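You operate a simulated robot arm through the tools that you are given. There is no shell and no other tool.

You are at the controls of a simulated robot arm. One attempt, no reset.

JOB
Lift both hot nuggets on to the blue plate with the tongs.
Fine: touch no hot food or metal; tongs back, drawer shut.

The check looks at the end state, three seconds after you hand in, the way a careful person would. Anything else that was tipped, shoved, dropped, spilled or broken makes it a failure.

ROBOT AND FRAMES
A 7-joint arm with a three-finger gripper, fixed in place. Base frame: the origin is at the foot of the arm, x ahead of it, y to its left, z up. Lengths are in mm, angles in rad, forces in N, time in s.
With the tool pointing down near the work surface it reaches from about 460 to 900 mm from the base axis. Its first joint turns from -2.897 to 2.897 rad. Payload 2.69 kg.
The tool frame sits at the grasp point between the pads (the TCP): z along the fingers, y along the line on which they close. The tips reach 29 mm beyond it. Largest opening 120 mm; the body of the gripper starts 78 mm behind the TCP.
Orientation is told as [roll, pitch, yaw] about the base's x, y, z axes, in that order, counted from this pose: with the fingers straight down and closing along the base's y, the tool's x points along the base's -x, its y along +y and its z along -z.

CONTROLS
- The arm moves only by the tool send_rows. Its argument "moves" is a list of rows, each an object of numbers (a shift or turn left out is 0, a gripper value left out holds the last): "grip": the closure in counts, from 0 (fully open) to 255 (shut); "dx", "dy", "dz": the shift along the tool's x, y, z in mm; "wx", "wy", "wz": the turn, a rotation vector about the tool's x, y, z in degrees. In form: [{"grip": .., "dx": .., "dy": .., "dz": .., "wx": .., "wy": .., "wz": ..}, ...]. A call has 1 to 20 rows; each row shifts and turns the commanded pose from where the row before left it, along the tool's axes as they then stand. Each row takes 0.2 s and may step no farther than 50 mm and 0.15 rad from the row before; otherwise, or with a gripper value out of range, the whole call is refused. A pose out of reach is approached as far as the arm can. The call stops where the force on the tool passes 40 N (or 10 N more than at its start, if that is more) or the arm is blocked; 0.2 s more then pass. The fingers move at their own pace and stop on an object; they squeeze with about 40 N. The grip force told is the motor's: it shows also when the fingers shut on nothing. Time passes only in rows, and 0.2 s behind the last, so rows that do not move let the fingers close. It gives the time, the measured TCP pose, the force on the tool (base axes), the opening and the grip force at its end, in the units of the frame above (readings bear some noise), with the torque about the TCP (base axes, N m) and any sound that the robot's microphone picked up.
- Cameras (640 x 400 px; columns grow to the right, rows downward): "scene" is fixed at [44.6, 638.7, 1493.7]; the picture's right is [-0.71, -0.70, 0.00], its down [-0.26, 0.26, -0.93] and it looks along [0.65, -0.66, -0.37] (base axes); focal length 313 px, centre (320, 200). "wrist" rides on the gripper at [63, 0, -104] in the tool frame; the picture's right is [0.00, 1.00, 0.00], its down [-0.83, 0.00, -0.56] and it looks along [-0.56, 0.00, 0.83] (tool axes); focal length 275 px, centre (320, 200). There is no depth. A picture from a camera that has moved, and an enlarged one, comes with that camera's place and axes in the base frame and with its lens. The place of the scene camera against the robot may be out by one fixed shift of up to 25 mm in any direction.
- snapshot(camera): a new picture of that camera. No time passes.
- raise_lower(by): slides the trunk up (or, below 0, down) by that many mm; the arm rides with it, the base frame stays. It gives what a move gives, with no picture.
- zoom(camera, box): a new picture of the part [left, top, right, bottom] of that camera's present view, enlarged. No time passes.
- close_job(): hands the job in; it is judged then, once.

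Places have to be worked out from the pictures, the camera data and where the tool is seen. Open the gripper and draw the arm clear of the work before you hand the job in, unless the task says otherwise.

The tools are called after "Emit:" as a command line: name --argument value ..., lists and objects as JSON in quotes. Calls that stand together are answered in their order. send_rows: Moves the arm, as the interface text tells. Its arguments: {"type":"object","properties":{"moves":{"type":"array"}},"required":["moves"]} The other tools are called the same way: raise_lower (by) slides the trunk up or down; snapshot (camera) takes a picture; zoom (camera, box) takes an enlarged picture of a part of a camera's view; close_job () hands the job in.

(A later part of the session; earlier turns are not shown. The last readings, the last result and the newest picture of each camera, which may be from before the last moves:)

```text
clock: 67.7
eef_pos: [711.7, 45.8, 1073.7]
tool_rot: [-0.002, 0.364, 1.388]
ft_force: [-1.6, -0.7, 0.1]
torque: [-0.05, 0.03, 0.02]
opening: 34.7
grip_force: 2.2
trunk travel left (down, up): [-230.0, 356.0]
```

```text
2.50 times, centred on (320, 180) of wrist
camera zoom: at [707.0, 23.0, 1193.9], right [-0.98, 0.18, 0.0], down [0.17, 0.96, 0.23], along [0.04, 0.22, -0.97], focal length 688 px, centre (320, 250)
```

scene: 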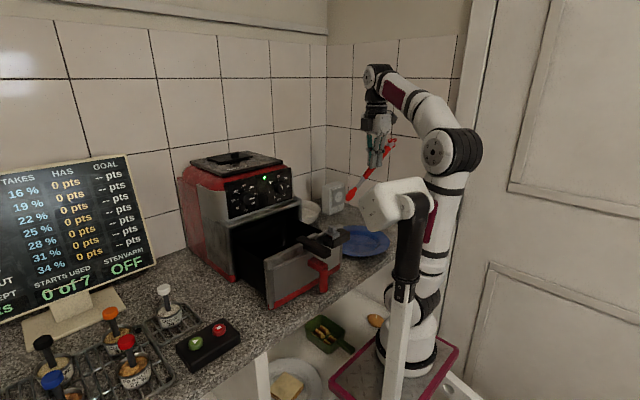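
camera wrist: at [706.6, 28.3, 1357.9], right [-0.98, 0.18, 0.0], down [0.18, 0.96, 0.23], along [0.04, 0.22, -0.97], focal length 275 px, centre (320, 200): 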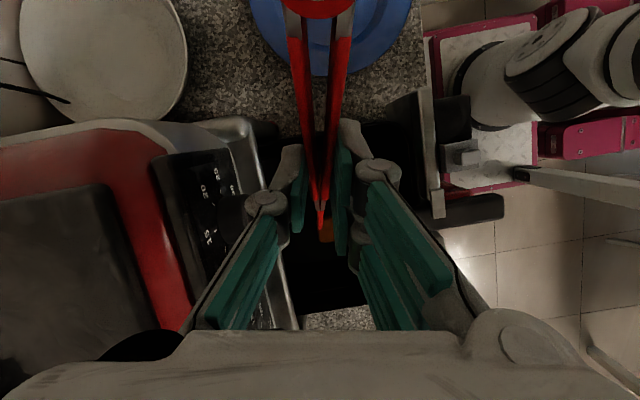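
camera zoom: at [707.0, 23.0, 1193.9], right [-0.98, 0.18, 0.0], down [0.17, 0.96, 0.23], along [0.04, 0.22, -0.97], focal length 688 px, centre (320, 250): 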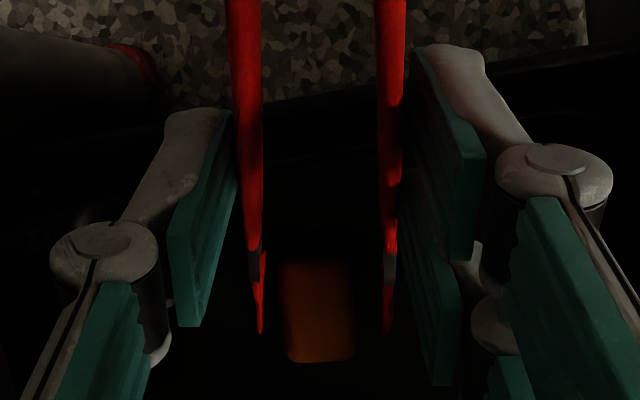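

Tips are alongside the nugget. One more 3 mm down to see whether the tips reach the basket floor.

Emit:
send_rows --moves '[{"dx": -1.1, "dz": 2.8}, {}, {}]'

Emit:
zoom --camera "wrist" --box '[240, 100, 400, 260]'

```text
clock: 68.5
eef_pos: [712.5, 44.9, 1071.9]
tool_rot: [-0.003, 0.364, 1.386]
ft_force: [-0.9, -0.6, 0.0]
torque: [0.07, 0.05, 0.02]
opening: 33.4
grip_force: 7.1
trunk travel left (down, up): [-230.0, 356.0]
```

```text
2.50 times, centred on (320, 180) of wrist
camera zoom: at [706.9, 22.7, 1190.7], right [-0.98, 0.18, 0.0], down [0.17, 0.96, 0.23], along [0.04, 0.22, -0.97], focal length 688 px, centre (320, 250)
```

zoom: 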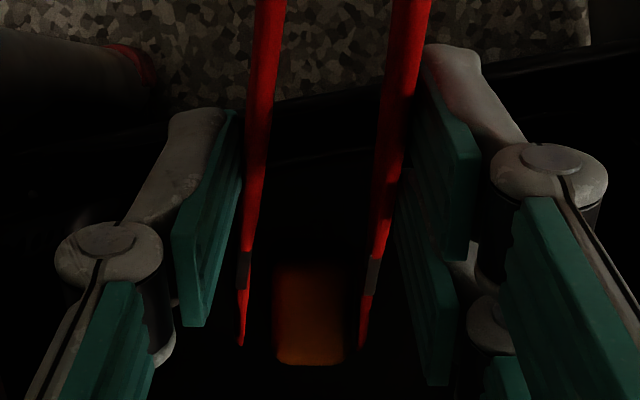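

The tips have touched the basket floor and the loosely held tongs skewed slightly, still straddling the nugget. I'll ease up 2 mm and close gradually.

Emit:
send_rows --moves '[{"dx": 0.7, "dz": -1.9}, {"grip": 192}, {"grip": 198}, {"grip": 204}, {"grip": 210}, {"grip": 216}, {"grip": 222}, {}, {}]'

Emit:
zoom --camera "wrist" --box '[240, 100, 400, 260]'

```text
clock: 70.5
eef_pos: [712.2, 44.9, 1073.9]
tool_rot: [-0.004, 0.363, 1.389]
ft_force: [1.0, -0.4, -0.2]
torque: [0.06, -0.08, 0.0]
opening: 27.7
grip_force: 40.1
trunk travel left (down, up): [-230.0, 356.0]
```

```text
2.50 times, centred on (320, 180) of wrist
camera zoom: at [706.7, 23.2, 1193.0], right [-0.98, 0.18, 0.0], down [0.17, 0.96, 0.23], along [0.04, 0.22, -0.97], focal length 688 px, centre (320, 250)
```

zoom: 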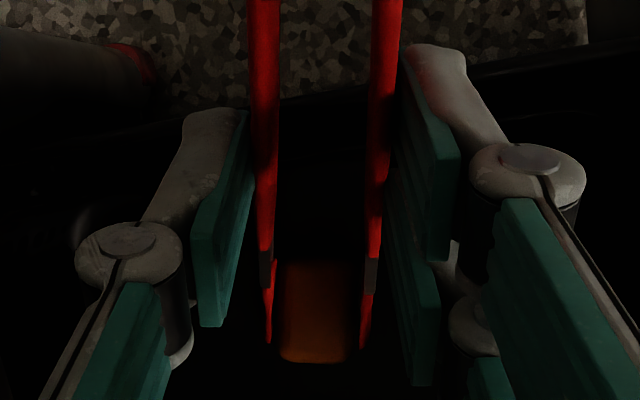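

Grip force jumped to 40 N at 27.7 mm: the nugget is clamped. Lift 20 mm and check that it comes along.

Emit:
send_rows --moves '[{"grip": 240}, {"dx": 1.8, "dz": -4.7}, {"dx": 3.5, "dz": -9.4}, {"dx": 1.8, "dz": -4.7}, {}]'

Emit:
zoom --camera "wrist" --box '[240, 100, 400, 260]'

```text
clock: 71.7
eef_pos: [711.3, 44.7, 1091.5]
tool_rot: [-0.003, 0.363, 1.387]
ft_force: [0.0, -0.3, -2.0]
torque: [-0.05, -0.02, 0.02]
opening: 27.8
grip_force: 40.7
trunk travel left (down, up): [-230.0, 356.0]
```

```text
2.50 times, centred on (320, 180) of wrist
camera zoom: at [706.5, 23.3, 1211.7], right [-0.98, 0.18, 0.0], down [0.17, 0.96, 0.23], along [0.04, 0.22, -0.97], focal length 688 px, centre (320, 250)
```

zoom: 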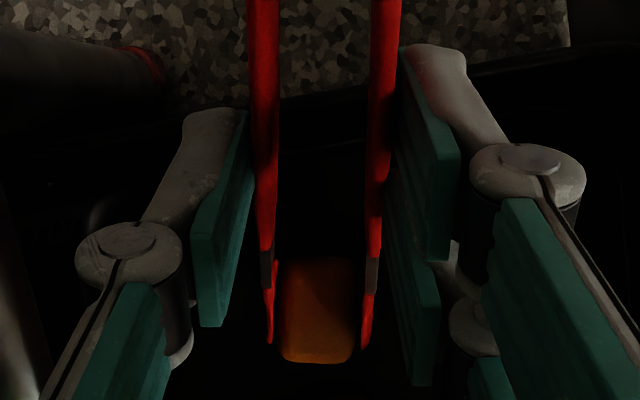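

The nugget comes up with the tongs. Lifting well clear of the drawer rim and knob.

Emit:
send_rows --moves '[{"dx": 9.1, "dz": -24.2}, {"dx": 9.1, "dz": -24.2}, {"dx": 9.1, "dz": -24.2}, {"dx": 9.1, "dz": -24.2}, {"dx": 9.1, "dz": -24.2}, {"dx": 9.1, "dz": -24.2}, {}]'

Emit:
snapshot --camera "wrist"

Emit:
zoom --camera "scene" --box '[200, 80, 400, 290]'

```text
clock: 73.3
eef_pos: [714.0, 44.9, 1237.3]
tool_rot: [0.011, 0.361, 1.392]
ft_force: [-0.5, 1.3, -1.5]
torque: [-0.01, 0.01, 0.01]
opening: 27.4
grip_force: 39.9
out of reach, approached as far as the arm can: row 6
trunk travel left (down, up): [-230.0, 356.0]
```

```text
taken
camera wrist: at [711.0, 21.7, 1356.9], right [-0.98, 0.18, 0.01], down [0.18, 0.96, 0.23], along [0.03, 0.22, -0.97], focal length 275 px, centre (320, 200)
```

wrist: 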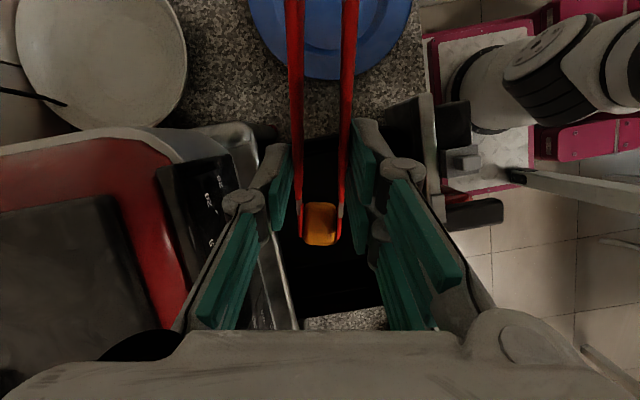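

```text
1.90 times, centred on (300, 185) of scene
camera zoom: at [44.6, 638.7, 1493.7], right [-0.71, -0.7, 0.0], down [-0.26, 0.26, -0.93], along [0.65, -0.66, -0.37], focal length 595 px, centre (358, 229)
```

zoom: 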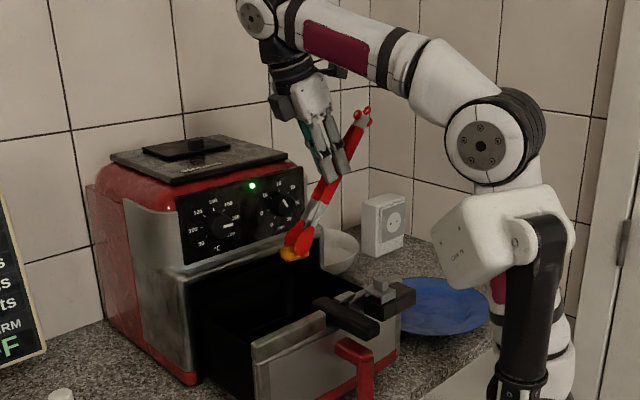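

Nugget is held securely, with 'tip' about 80 mm ahead and 135 mm below the TCP. Carrying it at this height across to above the plate.

Emit:
send_rows --moves '[{"dx": 31.2, "dy": 3.8, "dz": 11.8}, {"dx": 31.2, "dy": 3.8, "dz": 11.8}, {"dx": 31.2, "dy": 3.8, "dz": 11.8}, {"dx": 31.2, "dy": 3.8, "dz": 11.8}, {"dx": 31.2, "dy": 3.8, "dz": 11.8}, {"dx": 31.2, "dy": 3.8, "dz": 11.8}, {"dx": 31.2, "dy": 3.8, "dz": 11.8}, {"dx": 31.2, "dy": 3.8, "dz": 11.8}, {}]'

Emit:
snapshot --camera "wrist"

Emit:
snapshot --camera "scene"

```text
clock: 75.3
eef_pos: [630.7, -211.8, 1245.8]
tool_rot: [-0.002, 0.362, 1.385]
ft_force: [0.3, -0.4, -1.7]
torque: [0.02, 0.01, 0.02]
opening: 27.5
grip_force: 39.6
trunk travel left (down, up): [-230.0, 356.0]
```

```text
taken
camera wrist: at [626.4, -234.0, 1365.5], right [-0.98, 0.18, 0.0], down [0.17, 0.96, 0.23], along [0.04, 0.22, -0.97], focal length 275 px, centre (320, 200)
```

wrist: 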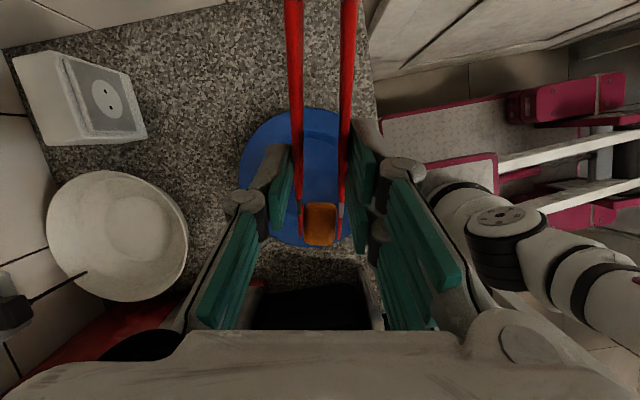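

```text
taken
```

scene: 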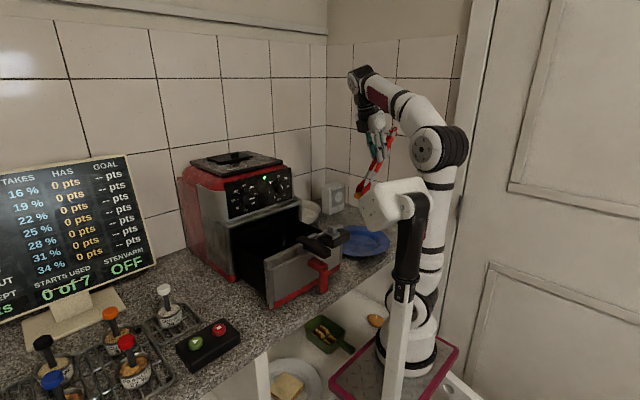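

Recomputing the plate from its rim extents gives centre ≈ (658, −167), radius ≈ 113. The nugget is over (644, −140), well inside. Lowering it toward the plate.

Emit:
send_rows --moves '[{"dx": -11, "dz": 29}, {"dx": -11, "dz": 29}, {"dx": -11, "dz": 29}, {"dx": -11, "dz": 29}, {"dx": -11, "dz": 29}, {}]'

Emit:
zoom --camera "scene" --box '[300, 160, 420, 270]'

Emit:
snapshot --camera "wrist"

```text
clock: 76.7
eef_pos: [631.5, -210.6, 1091.1]
tool_rot: [-0.004, 0.363, 1.388]
ft_force: [-0.8, -0.4, -1.9]
torque: [0.0, 0.01, 0.01]
opening: 28.0
grip_force: 40.2
trunk travel left (down, up): [-230.0, 356.0]
```

```text
3.64 times, centred on (360, 215) of scene
camera zoom: at [44.6, 638.7, 1493.7], right [-0.71, -0.7, 0.0], down [-0.26, 0.26, -0.93], along [0.65, -0.66, -0.37], focal length 1137 px, centre (174, 146)
```

zoom: 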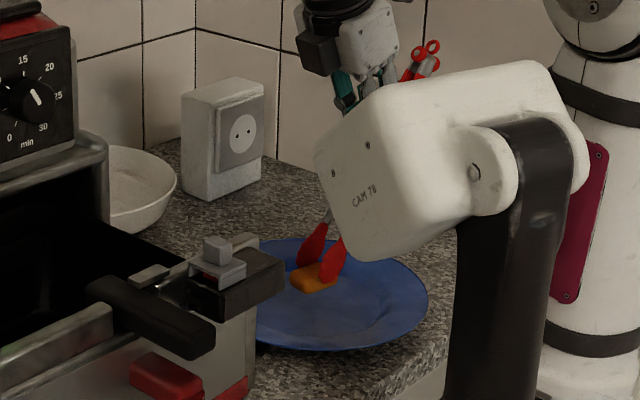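

```text
taken
camera wrist: at [626.4, -231.7, 1211.2], right [-0.98, 0.18, 0.0], down [0.17, 0.96, 0.23], along [0.04, 0.22, -0.97], focal length 275 px, centre (320, 200)
```

wrist: 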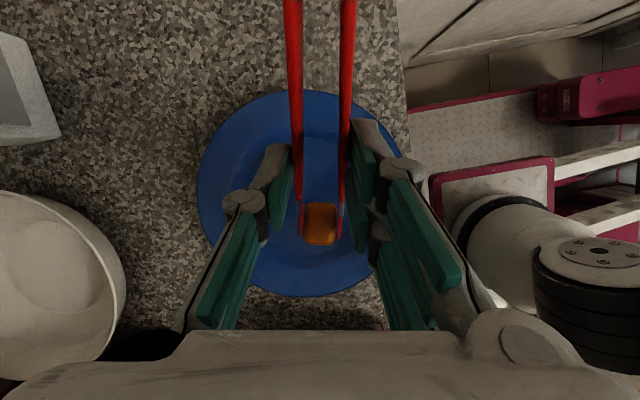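

Nugget is over the plate and close. Lowering in small steps until slight contact.

Emit:
send_rows --moves '[{"dx": -1.77, "dz": 4.7}, {"dx": -1.77, "dz": 4.7}, {}]'

Emit:
send_rows --moves '[{"dx": -1.06, "dz": 2.8}, {"dx": -1.06, "dz": 2.8}, {}]'

Emit:
zoom --camera "scene" --box '[320, 210, 400, 270]'

```text
clock: 77.5
eef_pos: [632.2, -212.1, 1081.9]
tool_rot: [-0.003, 0.363, 1.387]
ft_force: [0.4, 0.2, -2.4]
torque: [0.02, -0.01, -0.01]
opening: 27.5
grip_force: 40.1
trunk travel left (down, up): [-230.0, 356.0]
```

```text
clock: 78.3
eef_pos: [633.2, -209.5, 1076.9]
tool_rot: [-0.002, 0.361, 1.385]
ft_force: [0.3, 0.9, -1.8]
torque: [-0.02, -0.01, 0.0]
opening: 27.6
grip_force: 39.9
trunk travel left (down, up): [-230.0, 356.0]
```

```text
6.67 times, centred on (360, 240) of scene
camera zoom: at [44.6, 638.7, 1493.7], right [-0.71, -0.7, 0.0], down [-0.26, 0.26, -0.93], along [0.65, -0.66, -0.37], focal length 2084 px, centre (53, -67)
```

zoom: 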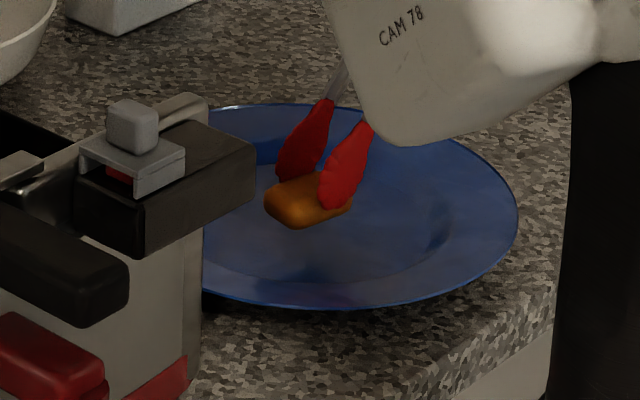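

Still a small gap. Continuing down in small steps.

Emit:
send_rows --moves '[{"dx": -1.4, "dz": 3.7}, {}]'

Emit:
send_rows --moves '[{"dx": -1.06, "dz": 2.8}, {}]'

Emit:
send_rows --moves '[{"dx": -1.06, "dz": 2.8}, {}]'

Emit:
zoom --camera "scene" --box '[330, 220, 390, 265]'

```text
clock: 78.9
eef_pos: [632.7, -211.5, 1072.0]
tool_rot: [-0.003, 0.362, 1.386]
ft_force: [0.3, 0.1, -2.1]
torque: [0.0, -0.02, -0.03]
opening: 27.7
grip_force: 39.5
trunk travel left (down, up): [-230.0, 356.0]
```

```text
clock: 79.5
eef_pos: [631.9, -210.6, 1068.8]
tool_rot: [-0.003, 0.362, 1.388]
ft_force: [0.1, 0.0, -1.6]
torque: [-0.05, 0.0, -0.01]
opening: 27.6
grip_force: 40.4
trunk travel left (down, up): [-230.0, 356.0]
```

```text
clock: 80.1
eef_pos: [634.5, -211.8, 1066.8]
tool_rot: [-0.003, 0.361, 1.39]
ft_force: [0.1, 0.2, -1.0]
torque: [0.0, 0.02, 0.0]
opening: 27.6
grip_force: 39.9
trunk travel left (down, up): [-230.0, 356.0]
```

```text
8.89 times, centred on (360, 242) of scene
camera zoom: at [44.6, 638.7, 1493.7], right [-0.71, -0.7, 0.0], down [-0.26, 0.26, -0.93], along [0.65, -0.66, -0.37], focal length 2778 px, centre (-36, -178)
```

zoom: 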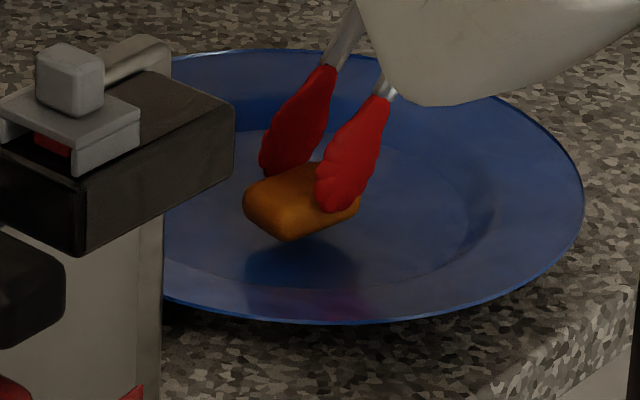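

Emit:
send_rows --moves '[{"dx": -0.9, "dz": 2.3}, {}]'

Emit:
send_rows --moves '[{"dx": -0.9, "dz": 2.3}, {}]'

Emit:
zoom --camera "scene" --box '[330, 220, 390, 265]'

```text
clock: 80.7
eef_pos: [634.0, -211.5, 1063.9]
tool_rot: [-0.001, 0.363, 1.387]
ft_force: [-0.5, 0.7, -1.7]
torque: [-0.02, -0.01, 0.04]
opening: 27.6
grip_force: 39.7
trunk travel left (down, up): [-230.0, 356.0]
```

```text
clock: 81.3
eef_pos: [633.7, -211.6, 1061.4]
tool_rot: [-0.004, 0.361, 1.387]
ft_force: [0.4, -0.2, -1.3]
torque: [0.0, -0.02, 0.0]
opening: 27.5
grip_force: 40.2
trunk travel left (down, up): [-230.0, 356.0]
```

```text
8.89 times, centred on (360, 242) of scene
camera zoom: at [44.6, 638.7, 1493.7], right [-0.71, -0.7, 0.0], down [-0.26, 0.26, -0.93], along [0.65, -0.66, -0.37], focal length 2778 px, centre (-36, -178)
```

zoom: 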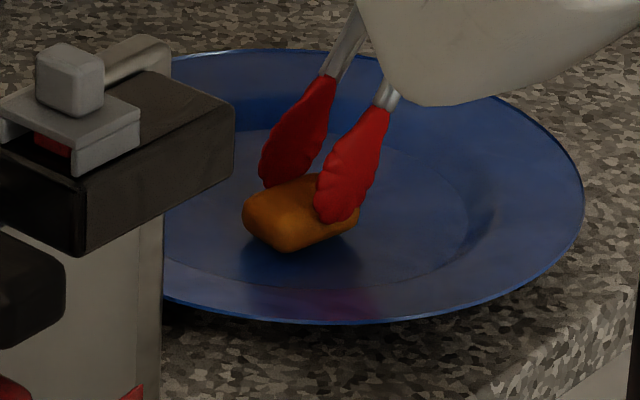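

Nearly touching; 2.5 mm more.

Emit:
send_rows --moves '[{"dx": -0.9, "dz": 2.3}, {}]'

Emit:
send_rows --moves '[{"dx": -0.5, "dz": 1.4}, {}]'

Emit:
zoom --camera "scene" --box '[330, 220, 390, 265]'

```text
clock: 81.9
eef_pos: [632.5, -212.1, 1059.6]
tool_rot: [0.0, 0.362, 1.388]
ft_force: [-0.4, -0.6, -0.9]
torque: [-0.04, 0.0, 0.0]
opening: 27.5
grip_force: 39.7
trunk travel left (down, up): [-230.0, 356.0]
```

```text
clock: 82.5
eef_pos: [633.3, -211.8, 1058.0]
tool_rot: [-0.004, 0.362, 1.388]
ft_force: [-0.9, -1.4, 4.7]
torque: [0.1, 0.11, 0.04]
opening: 27.5
grip_force: 40.6
trunk travel left (down, up): [-230.0, 356.0]
```

```text
8.89 times, centred on (360, 242) of scene
camera zoom: at [44.6, 638.7, 1493.7], right [-0.71, -0.7, 0.0], down [-0.26, 0.26, -0.93], along [0.65, -0.66, -0.37], focal length 2778 px, centre (-36, -178)
```

zoom: 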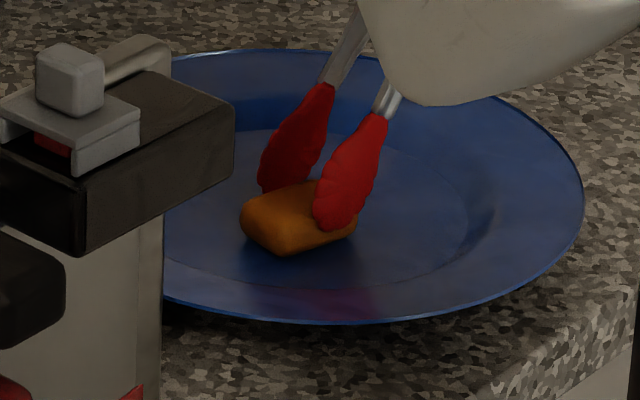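

Contact with the plate (+5 N). Opening the tongs gradually to release.

Emit:
send_rows --moves '[{"grip": 215}, {"grip": 205}, {"grip": 197}, {"grip": 190}, {"grip": 187}, {}, {}]'

Emit:
zoom --camera "scene" --box '[330, 220, 390, 265]'

Emit:
zoom --camera "wrist" --box '[240, 100, 400, 260]'

```text
clock: 84.1
eef_pos: [633.6, -210.6, 1058.0]
tool_rot: [-0.002, 0.36, 1.389]
ft_force: [-0.2, 0.2, -0.5]
torque: [0.0, 0.02, 0.0]
opening: 33.5
grip_force: 7.5
trunk travel left (down, up): [-230.0, 356.0]
```

```text
8.89 times, centred on (360, 242) of scene
camera zoom: at [44.6, 638.7, 1493.7], right [-0.71, -0.7, 0.0], down [-0.26, 0.26, -0.93], along [0.65, -0.66, -0.37], focal length 2778 px, centre (-36, -178)
```

zoom: 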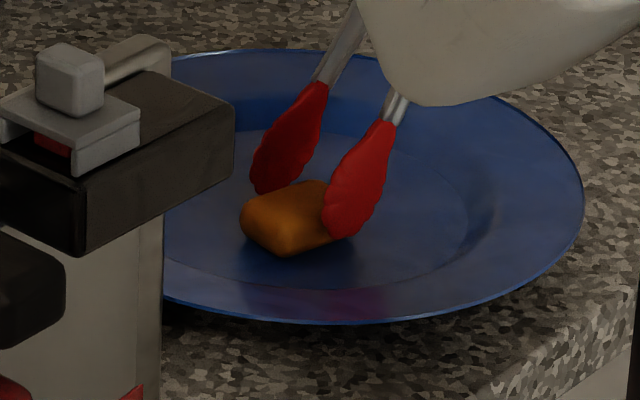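

```text
2.50 times, centred on (320, 180) of wrist
camera zoom: at [628.5, -233.1, 1177.7], right [-0.98, 0.18, 0.0], down [0.17, 0.96, 0.23], along [0.04, 0.22, -0.97], focal length 688 px, centre (320, 250)
```

zoom: 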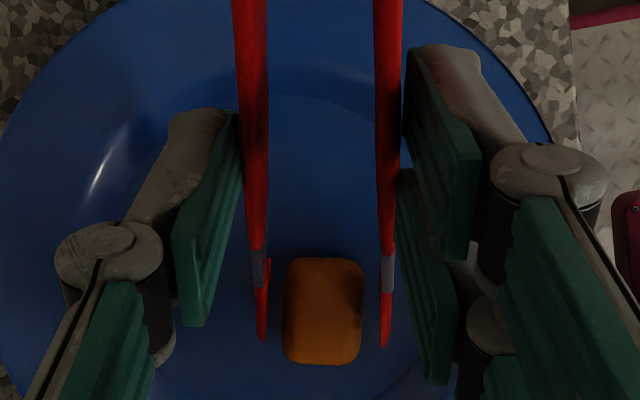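

Nugget released on the plate and both tips are clear of it. Rising straight up, then clamping the tongs closed.

Emit:
send_rows --moves '[{"dx": 2.8, "dz": -7.5}, {"dx": 5.3, "dz": -14}, {"dx": 5.3, "dz": -14}, {"dx": 5.3, "dz": -14}, {"grip": 200}, {"grip": 225}, {"grip": 255}, {}, {"dx": 10.6, "dz": -28}, {"dx": 10.6, "dz": -28}, {"dx": 10.6, "dz": -28}, {"dx": 10.6, "dz": -28}, {}]'

Emit:
snapshot --camera "wrist"

Emit:
zoom --camera "scene" --box '[300, 100, 420, 270]'

```text
clock: 86.9
eef_pos: [632.2, -212.1, 1229.3]
tool_rot: [-0.001, 0.361, 1.388]
ft_force: [0.5, 0.6, -1.5]
torque: [-0.02, -0.02, 0.04]
opening: 11.5
grip_force: 37.9
trunk travel left (down, up): [-230.0, 356.0]
```

```text
taken
camera wrist: at [627.8, -233.9, 1349.4], right [-0.98, 0.18, 0.0], down [0.17, 0.96, 0.23], along [0.04, 0.22, -0.97], focal length 275 px, centre (320, 200)
```

wrist: 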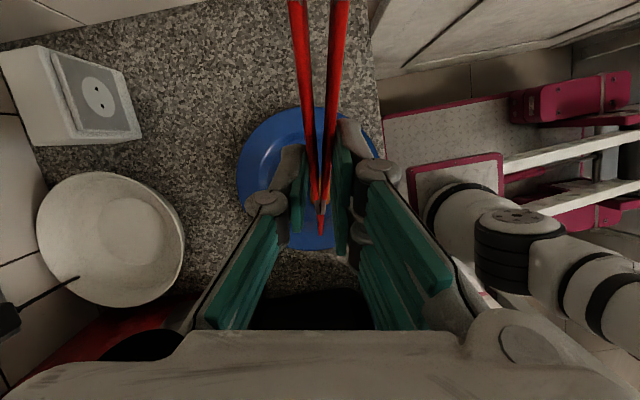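

```text
2.35 times, centred on (360, 185) of scene
camera zoom: at [44.6, 638.7, 1493.7], right [-0.71, -0.7, 0.0], down [-0.26, 0.26, -0.93], along [0.65, -0.66, -0.37], focal length 736 px, centre (226, 235)
```

zoom: 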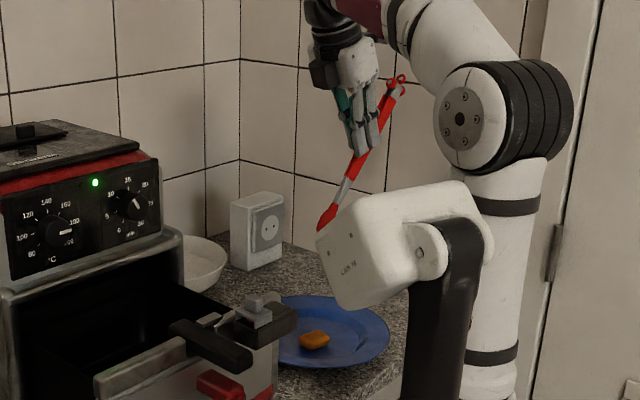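

Nugget 1 sits on the plate. I'll raise the trunk slightly for reach and carry the closed tongs back over the drawer to the second nugget.

Emit:
raise_lower --by 50

Emit:
send_rows --moves '[{"dx": -34, "dy": -1.6, "dz": -12.9}, {"dx": -34, "dy": -1.6, "dz": -12.9}, {"dx": -34, "dy": -1.6, "dz": -12.9}, {"dx": -34, "dy": -1.6, "dz": -12.9}, {"dx": -34, "dy": -1.6, "dz": -12.9}, {"dx": -34, "dy": -1.6, "dz": -12.9}, {"dx": -34, "dy": -1.6, "dz": -12.9}, {"dx": -34, "dy": -1.6, "dz": -12.9}, {"dx": -34, "dy": -1.6, "dz": -12.9}, {}]'

Emit:
snapshot --camera "wrist"

Emit:
zoom --camera "scene" --box '[200, 60, 400, 290]'

```text
clock: 87.8
eef_pos: [634.1, -212.0, 1281.3]
tool_rot: [0.0, 0.363, 1.388]
ft_force: [0.7, 0.9, -1.3]
torque: [-0.01, 0.03, -0.02]
opening: 11.3
grip_force: 38.7
trunk travel left (down, up): [-280.0, 306.0]
```

```text
clock: 90.0
eef_pos: [705.2, 111.2, 1278.1]
tool_rot: [-0.003, 0.361, 1.393]
ft_force: [-2.6, 1.9, -0.3]
torque: [-0.14, -0.14, 0.06]
opening: 11.5
grip_force: 38.4
trunk travel left (down, up): [-280.0, 306.0]
```

```text
taken
camera wrist: at [698.8, 89.8, 1398.6], right [-0.99, 0.17, 0.0], down [0.17, 0.96, 0.23], along [0.04, 0.22, -0.97], focal length 275 px, centre (320, 200)
```

wrist: 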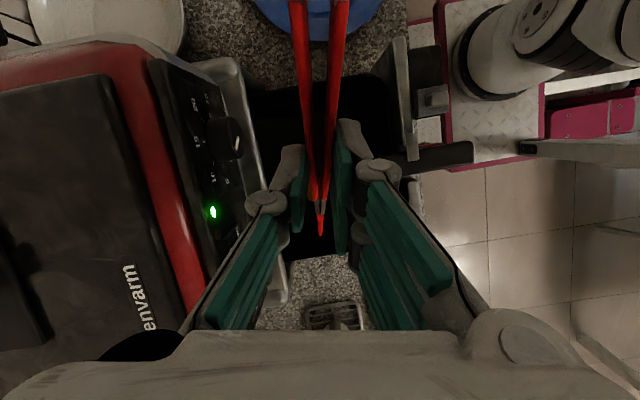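

```text
1.74 times, centred on (300, 175) of scene
camera zoom: at [44.6, 638.7, 1493.7], right [-0.71, -0.7, 0.0], down [-0.26, 0.26, -0.93], along [0.65, -0.66, -0.37], focal length 544 px, centre (355, 244)
```

zoom: 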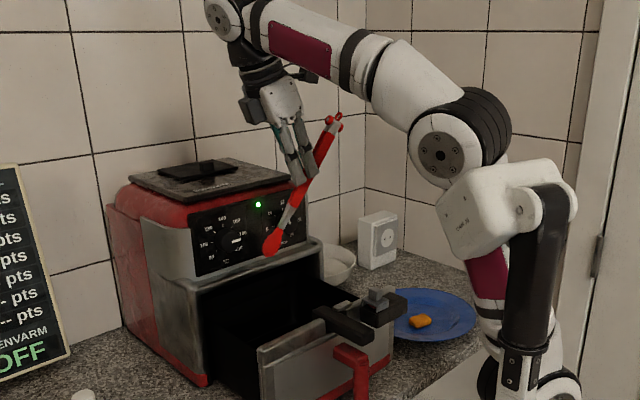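

A small torque shows; I'll idle a moment to see whether it's just a transient.

Emit:
send_rows --moves '[{}, {}]'

Emit:
zoom --camera "wrist" --box '[240, 100, 400, 260]'

```text
clock: 90.6
eef_pos: [704.6, 109.0, 1278.1]
tool_rot: [-0.007, 0.362, 1.388]
ft_force: [0.2, -0.6, -1.7]
torque: [0.02, -0.02, 0.02]
opening: 11.4
grip_force: 38.8
trunk travel left (down, up): [-280.0, 306.0]
```

```text
2.50 times, centred on (320, 180) of wrist
camera zoom: at [699.7, 87.4, 1398.4], right [-0.98, 0.18, 0.0], down [0.17, 0.96, 0.23], along [0.04, 0.22, -0.97], focal length 688 px, centre (320, 250)
```

zoom: 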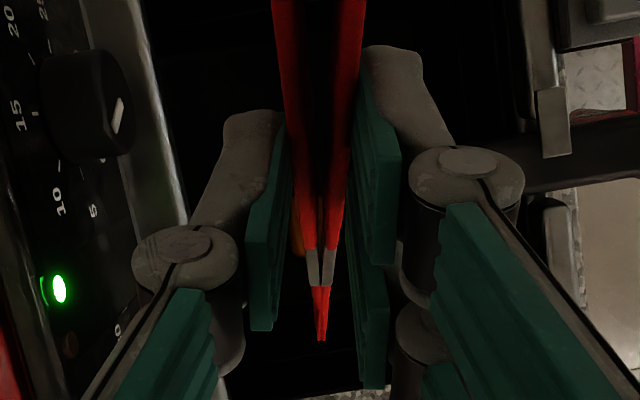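

Transient only. The tip is +6 mm past nugget 2's centre along the heading and ~3 mm off sideways. Correcting and descending 140 mm.

Emit:
send_rows --moves '[{"dx": -12.4, "dy": -0.75, "dz": 32.7}, {"dx": -12.4, "dy": -0.75, "dz": 32.7}, {"dx": -12.4, "dy": -0.75, "dz": 32.7}, {"dx": -12.4, "dy": -0.75, "dz": 32.7}, {"grip": 215}, {"grip": 195}, {"grip": 187}, {}, {}]'

Emit:
zoom --camera "wrist" --box '[240, 100, 400, 260]'

Emit:
zoom --camera "scene" --box '[200, 110, 360, 290]'

```text
clock: 92.6
eef_pos: [710.0, 108.9, 1139.1]
tool_rot: [0.0, 0.362, 1.388]
ft_force: [0.0, 0.0, -1.2]
torque: [0.01, 0.02, 0.01]
opening: 34.7
grip_force: 3.1
trunk travel left (down, up): [-280.0, 306.0]
```

```text
2.50 times, centred on (320, 180) of wrist
camera zoom: at [705.0, 86.9, 1260.1], right [-0.98, 0.18, 0.0], down [0.17, 0.96, 0.23], along [0.04, 0.22, -0.97], focal length 688 px, centre (320, 250)
```

zoom: 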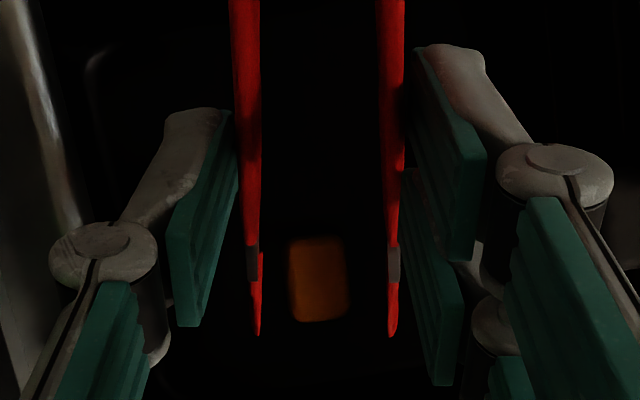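

```text
2.22 times, centred on (280, 200) of scene
camera zoom: at [44.6, 638.7, 1493.7], right [-0.71, -0.7, 0.0], down [-0.26, 0.26, -0.93], along [0.65, -0.66, -0.37], focal length 695 px, centre (409, 200)
```

zoom: 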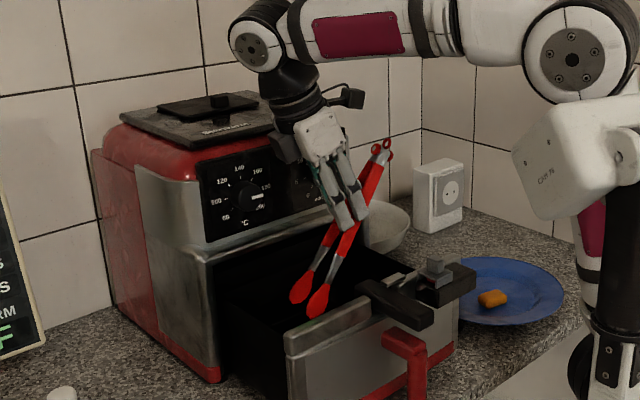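

Good straddle again, 2 mm sideways correction. Descending 45 mm, then slowly to TCP z≈1075 (just above where the tips touched the floor last time).

Emit:
send_rows --moves '[{"dx": -5.3, "dy": -1, "dz": 14}, {"dx": -5.3, "dy": -1, "dz": 14}, {"dx": -5.3, "dz": 14}, {}]'

Emit:
zoom --camera "wrist" --box '[240, 100, 400, 260]'

```text
clock: 93.6
eef_pos: [712.0, 107.3, 1095.7]
tool_rot: [-0.003, 0.363, 1.388]
ft_force: [-0.2, -0.3, -1.4]
torque: [0.01, 0.04, 0.03]
opening: 31.9
grip_force: 0.6
trunk travel left (down, up): [-280.0, 306.0]
```

```text
2.50 times, centred on (320, 180) of wrist
camera zoom: at [706.7, 85.0, 1215.7], right [-0.98, 0.18, 0.0], down [0.17, 0.96, 0.23], along [0.04, 0.22, -0.97], focal length 688 px, centre (320, 250)
```

zoom: 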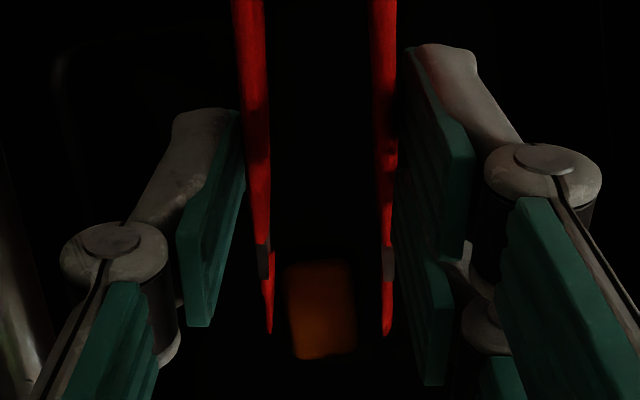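

Emit:
send_rows --moves '[{"dy": -2.4}, {"dx": -2.5, "dz": 6.5}, {"dx": -2.5, "dz": 6.5}, {"dx": -2.1, "dz": 5.6}, {}]'

Emit:
zoom --camera "wrist" --box '[240, 100, 400, 260]'

```text
clock: 94.8
eef_pos: [714.7, 107.7, 1076.4]
tool_rot: [-0.005, 0.361, 1.387]
ft_force: [0.6, 0.1, -0.2]
torque: [0.07, -0.09, 0.02]
opening: 33.0
grip_force: 7.7
trunk travel left (down, up): [-280.0, 306.0]
```

```text
2.50 times, centred on (320, 180) of wrist
camera zoom: at [709.5, 85.0, 1195.9], right [-0.98, 0.18, 0.0], down [0.17, 0.96, 0.23], along [0.04, 0.22, -0.97], focal length 688 px, centre (320, 250)
```

zoom: 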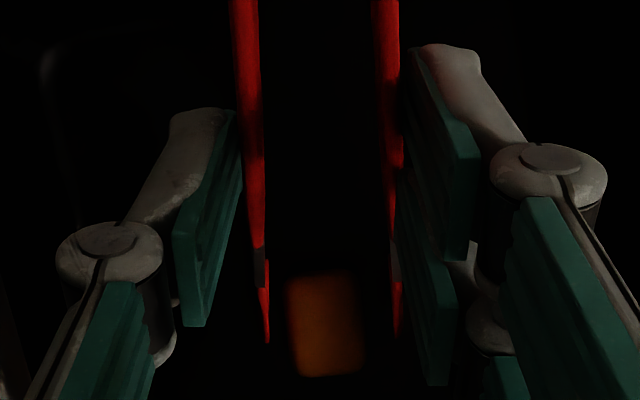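

Tips are alongside nugget 2 and just touching the floor. Closing gradually.

Emit:
send_rows --moves '[{"grip": 193}, {"grip": 199}, {"grip": 205}, {"grip": 211}, {"grip": 217}, {"grip": 223}, {}, {}]'

Emit:
zoom --camera "wrist" --box '[240, 100, 400, 260]'

```text
clock: 96.6
eef_pos: [714.8, 106.6, 1075.2]
tool_rot: [-0.001, 0.363, 1.388]
ft_force: [0.4, -0.9, 0.0]
torque: [0.0, 0.02, 0.03]
opening: 26.2
grip_force: 39.5
trunk travel left (down, up): [-280.0, 306.0]
```

```text
2.50 times, centred on (320, 180) of wrist
camera zoom: at [709.5, 85.1, 1195.9], right [-0.98, 0.18, 0.0], down [0.17, 0.96, 0.23], along [0.04, 0.22, -0.97], focal length 688 px, centre (320, 250)
```

zoom: 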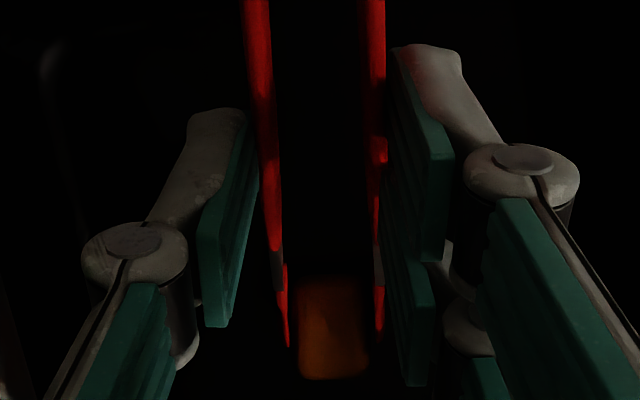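

Clamped at 26 mm with 40 N. Lifting 20 mm gently to check.

Emit:
send_rows --moves '[{"grip": 240}, {}, {"dx": 1.8, "dz": -4.7}, {"dx": 1.8, "dz": -4.7}, {"dx": 1.8, "dz": -4.7}, {"dx": 1.8, "dz": -4.7}, {}]'

Emit:
zoom --camera "wrist" --box '[240, 100, 400, 260]'

```text
clock: 98.2
eef_pos: [714.6, 106.1, 1095.7]
tool_rot: [-0.002, 0.361, 1.386]
ft_force: [0.0, 0.4, -1.1]
torque: [0.01, 0.01, 0.02]
opening: 26.0
grip_force: 40.5
trunk travel left (down, up): [-280.0, 306.0]
```

```text
2.50 times, centred on (320, 180) of wrist
camera zoom: at [709.6, 84.7, 1216.1], right [-0.98, 0.18, 0.0], down [0.17, 0.96, 0.23], along [0.04, 0.22, -0.97], focal length 688 px, centre (320, 250)
```

zoom: 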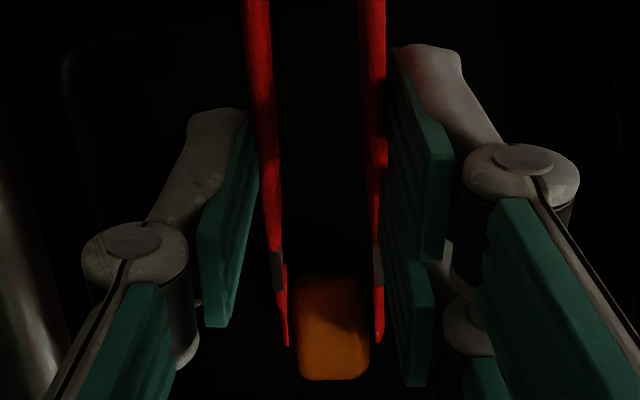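

It comes along. Lifting on smoothly to clear the drawer.

Emit:
send_rows --moves '[{"dx": 5.3, "dz": -14}, {"dx": 7.1, "dz": -18.7}, {"dx": 7.1, "dz": -18.7}, {"dx": 7.1, "dz": -18.7}, {"dx": 7.1, "dz": -18.7}, {"dx": 7.1, "dz": -18.7}, {"dx": 7.1, "dz": -18.7}, {"dx": 7.1, "dz": -18.7}, {"dx": 5.3, "dz": -14}, {}]'

Emit:
snapshot --camera "wrist"

Emit:
zoom --camera "scene" --box '[200, 60, 400, 290]'

```text
clock: 100.4
eef_pos: [714.1, 106.9, 1264.2]
tool_rot: [-0.001, 0.361, 1.386]
ft_force: [0.9, 0.3, -1.6]
torque: [-0.03, -0.04, -0.02]
opening: 25.6
grip_force: 39.2
trunk travel left (down, up): [-280.0, 306.0]
```

```text
taken
camera wrist: at [709.0, 85.6, 1384.9], right [-0.98, 0.18, 0.0], down [0.17, 0.96, 0.23], along [0.04, 0.22, -0.97], focal length 275 px, centre (320, 200)
```

wrist: 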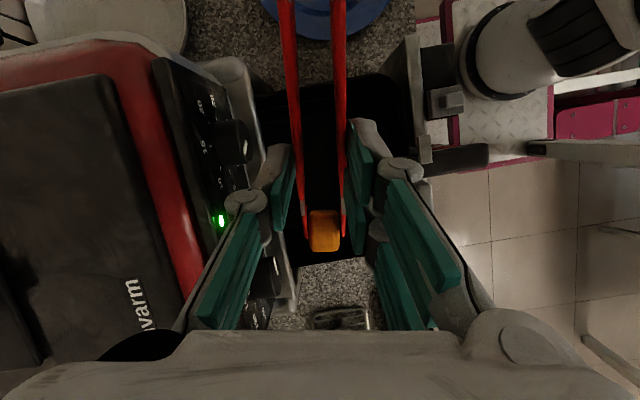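

```text
1.74 times, centred on (300, 175) of scene
camera zoom: at [44.6, 638.7, 1493.7], right [-0.71, -0.7, 0.0], down [-0.26, 0.26, -0.93], along [0.65, -0.66, -0.37], focal length 544 px, centre (355, 244)
```

zoom: 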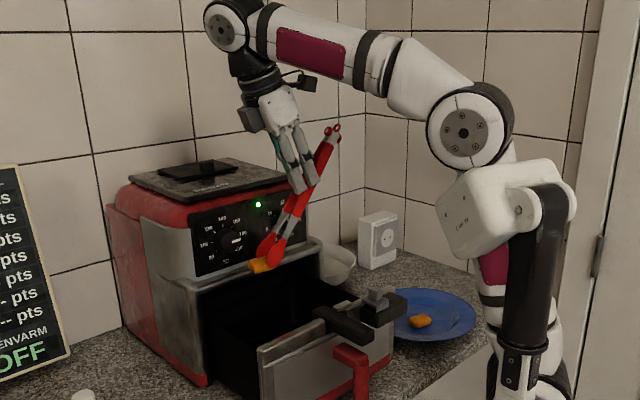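

Held well. Carrying it to above the plate, aiming for (696, −165), next to nugget 1 at about (643, −152).

Emit:
send_rows --moves '[{"dx": 32.2, "dy": -3.7, "dz": 12.2}, {"dx": 32.2, "dy": -3.7, "dz": 12.2}, {"dx": 32.2, "dy": -3.7, "dz": 12.2}, {"dx": 32.2, "dy": -3.7, "dz": 12.2}, {"dx": 32.2, "dy": -3.7, "dz": 12.2}, {"dx": 32.2, "dy": -3.7, "dz": 12.2}, {"dx": 32.2, "dy": -3.7, "dz": 12.2}, {"dx": 32.2, "dy": -3.7, "dz": 12.2}, {"dx": 32.2, "dy": -3.7, "dz": 12.2}, {"dx": 32.2, "dy": -3.7, "dz": 12.2}, {}]'

Emit:
snapshot --camera "wrist"

Emit:
zoom --camera "scene" --box '[280, 80, 440, 290]'

```text
clock: 102.8
eef_pos: [689.1, -240.2, 1267.6]
tool_rot: [0.0, 0.362, 1.387]
ft_force: [-0.4, 0.9, -1.3]
torque: [0.02, -0.01, -0.03]
opening: 25.9
grip_force: 39.5
trunk travel left (down, up): [-280.0, 306.0]
```

```text
taken
camera wrist: at [684.2, -261.3, 1388.2], right [-0.98, 0.18, 0.0], down [0.17, 0.96, 0.23], along [0.04, 0.22, -0.97], focal length 275 px, centre (320, 200)
```

wrist: 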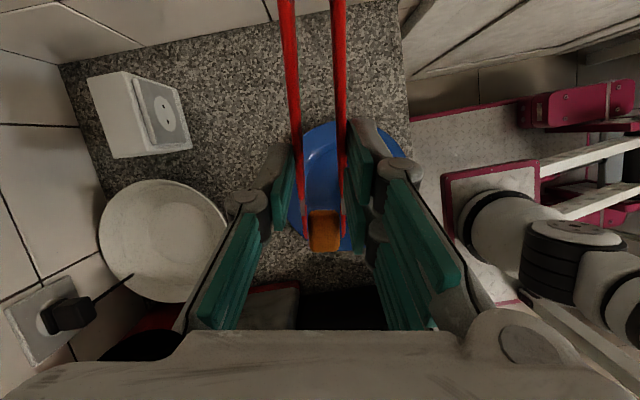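

```text
1.90 times, centred on (360, 185) of scene
camera zoom: at [44.6, 638.7, 1493.7], right [-0.71, -0.7, 0.0], down [-0.26, 0.26, -0.93], along [0.65, -0.66, -0.37], focal length 595 px, centre (244, 229)
```

zoom: 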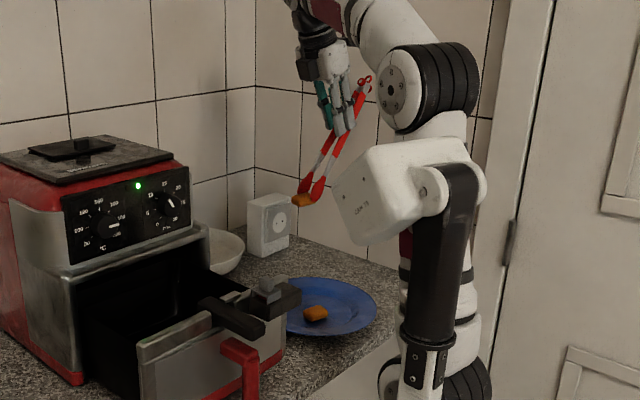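

Above the plate. Lowering to about 30 mm above contact, then checking.

Emit:
send_rows --moves '[{"dx": -10.3, "dz": 27.3}, {"dx": -10.3, "dz": 27.3}, {"dx": -10.3, "dz": 27.3}, {"dx": -10.3, "dz": 27.3}, {"dx": -10.3, "dz": 27.3}, {"dx": -10.3, "dz": 27.3}, {}]'

Emit:
snapshot --camera "wrist"

Emit:
zoom --camera "scene" --box '[330, 210, 400, 265]'

```text
clock: 104.4
eef_pos: [687.8, -238.4, 1092.1]
tool_rot: [-0.004, 0.361, 1.388]
ft_force: [-1.0, 0.6, -1.5]
torque: [-0.01, -0.02, 0.01]
opening: 25.9
grip_force: 40.5
trunk travel left (down, up): [-280.0, 306.0]
```

```text
taken
camera wrist: at [683.1, -260.4, 1211.5], right [-0.98, 0.18, 0.0], down [0.17, 0.96, 0.23], along [0.04, 0.22, -0.97], focal length 275 px, centre (320, 200)
```

wrist: 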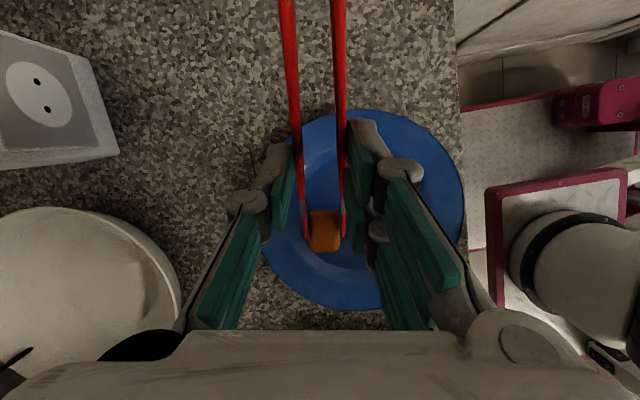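

```text
7.27 times, centred on (365, 238) of scene
camera zoom: at [44.6, 638.7, 1493.7], right [-0.71, -0.7, 0.0], down [-0.26, 0.26, -0.93], along [0.65, -0.66, -0.37], focal length 2273 px, centre (-7, -73)
```

zoom: 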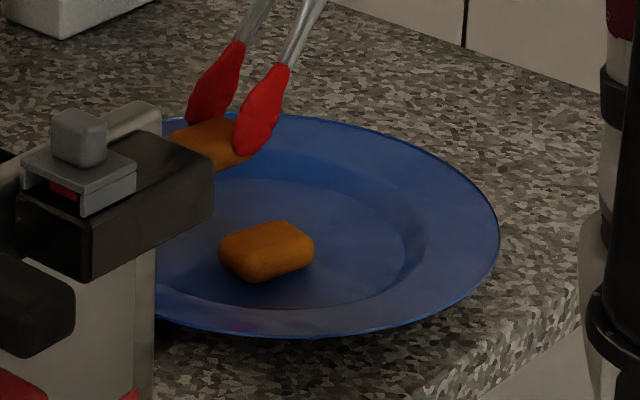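

Nugget 2 would land near the edge of the plate's flat, so I shift it 17 mm toward the centre line (−y), still well clear of nugget 1, and lower.

Emit:
send_rows --moves '[{"dx": 16.2, "dz": 6.1}, {"dx": -3.5, "dz": 9.4}, {"dx": -3.5, "dz": 9.4}, {}]'

Emit:
send_rows --moves '[{"dx": -1.4, "dz": 3.7}, {}]'

Emit:
zoom --camera "scene" --box '[330, 210, 400, 265]'

Emit:
snapshot --camera "wrist"

```text
clock: 105.4
eef_pos: [687.0, -256.5, 1070.5]
tool_rot: [-0.002, 0.36, 1.389]
ft_force: [0.1, -0.6, -1.8]
torque: [-0.01, -0.02, 0.0]
opening: 25.7
grip_force: 39.9
trunk travel left (down, up): [-280.0, 306.0]
```

```text
clock: 106.0
eef_pos: [686.0, -256.0, 1067.6]
tool_rot: [0.0, 0.363, 1.388]
ft_force: [0.8, -1.1, -1.5]
torque: [0.04, 0.03, 0.0]
opening: 25.9
grip_force: 39.2
trunk travel left (down, up): [-280.0, 306.0]
```

```text
7.27 times, centred on (365, 238) of scene
camera zoom: at [44.6, 638.7, 1493.7], right [-0.71, -0.7, 0.0], down [-0.26, 0.26, -0.93], along [0.65, -0.66, -0.37], focal length 2273 px, centre (-7, -73)
```

zoom: 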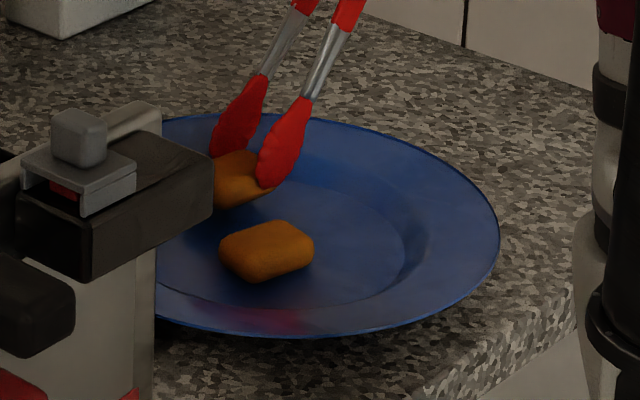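

```text
taken
camera wrist: at [681.1, -278.3, 1187.1], right [-0.98, 0.18, 0.0], down [0.17, 0.96, 0.23], along [0.04, 0.22, -0.97], focal length 275 px, centre (320, 200)
```

wrist: 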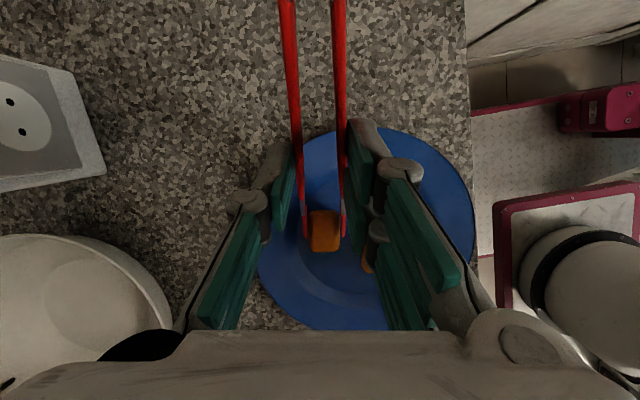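

Good position on the flat, clear of nugget 1. Stepping down to contact.

Emit:
send_rows --moves '[{"dx": -1.4, "dz": 3.7}, {}]'

Emit:
send_rows --moves '[{"dx": -0.9, "dz": 2.3}, {}]'

Emit:
send_rows --moves '[{"dx": -0.5, "dz": 1.4}, {}]'

Emit:
zoom --camera "scene" --box '[330, 210, 400, 265]'

```text
clock: 106.6
eef_pos: [686.1, -256.5, 1062.3]
tool_rot: [-0.003, 0.365, 1.387]
ft_force: [0.6, 0.6, -2.9]
torque: [0.01, -0.02, 0.03]
opening: 25.6
grip_force: 40.0
trunk travel left (down, up): [-280.0, 306.0]
```

```text
clock: 107.2
eef_pos: [684.9, -256.3, 1060.6]
tool_rot: [-0.002, 0.361, 1.386]
ft_force: [0.2, -0.7, -0.5]
torque: [-0.04, -0.01, 0.02]
opening: 26.2
grip_force: 39.7
trunk travel left (down, up): [-280.0, 306.0]
```

```text
clock: 107.8
eef_pos: [685.9, -258.4, 1060.3]
tool_rot: [-0.004, 0.363, 1.387]
ft_force: [-0.1, -0.8, 7.3]
torque: [0.22, -0.06, -0.06]
opening: 26.1
grip_force: 39.9
trunk travel left (down, up): [-280.0, 306.0]
```

```text
7.27 times, centred on (365, 238) of scene
camera zoom: at [44.6, 638.7, 1493.7], right [-0.71, -0.7, 0.0], down [-0.26, 0.26, -0.93], along [0.65, -0.66, -0.37], focal length 2273 px, centre (-7, -73)
```

zoom: 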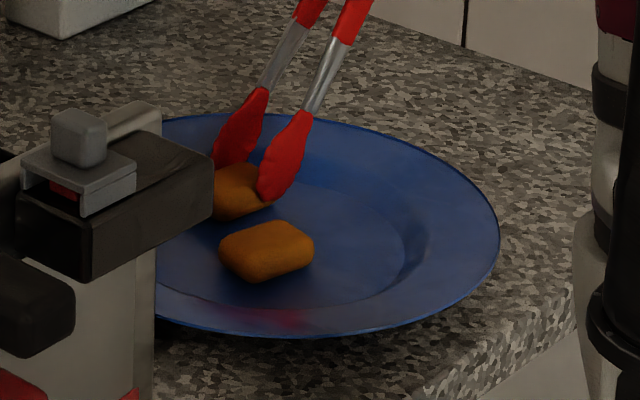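

Contact (+7 N). Opening the tongs gradually to release nugget 2.

Emit:
send_rows --moves '[{"grip": 218}, {"grip": 208}, {"grip": 199}, {"grip": 191}, {"grip": 187}, {}, {}]'

Emit:
zoom --camera "wrist" --box '[240, 100, 400, 260]'

Emit:
zoom --camera "scene" --box '[330, 210, 400, 265]'

```text
clock: 109.4
eef_pos: [685.4, -258.0, 1059.4]
tool_rot: [-0.001, 0.361, 1.387]
ft_force: [0.2, 0.3, -0.4]
torque: [-0.01, -0.02, 0.0]
opening: 33.3
grip_force: 8.4
trunk travel left (down, up): [-280.0, 306.0]
```

```text
2.50 times, centred on (320, 180) of wrist
camera zoom: at [680.4, -278.6, 1179.1], right [-0.98, 0.18, 0.0], down [0.17, 0.96, 0.23], along [0.04, 0.22, -0.97], focal length 688 px, centre (320, 250)
```

zoom: 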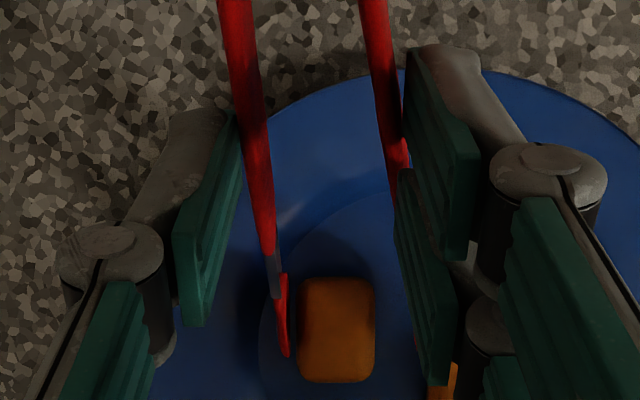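

```text
7.27 times, centred on (365, 238) of scene
camera zoom: at [44.6, 638.7, 1493.7], right [-0.71, -0.7, 0.0], down [-0.26, 0.26, -0.93], along [0.65, -0.66, -0.37], focal length 2273 px, centre (-7, -73)
```

zoom: 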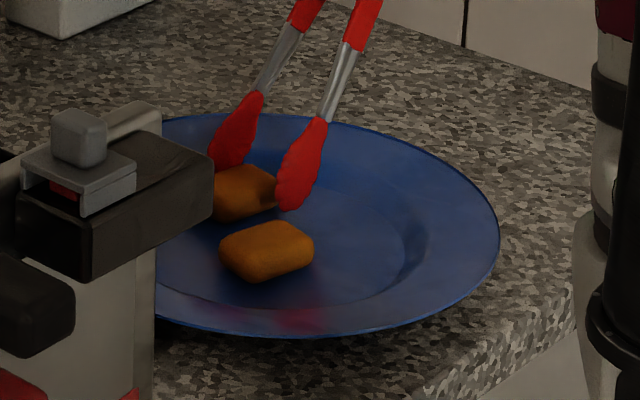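

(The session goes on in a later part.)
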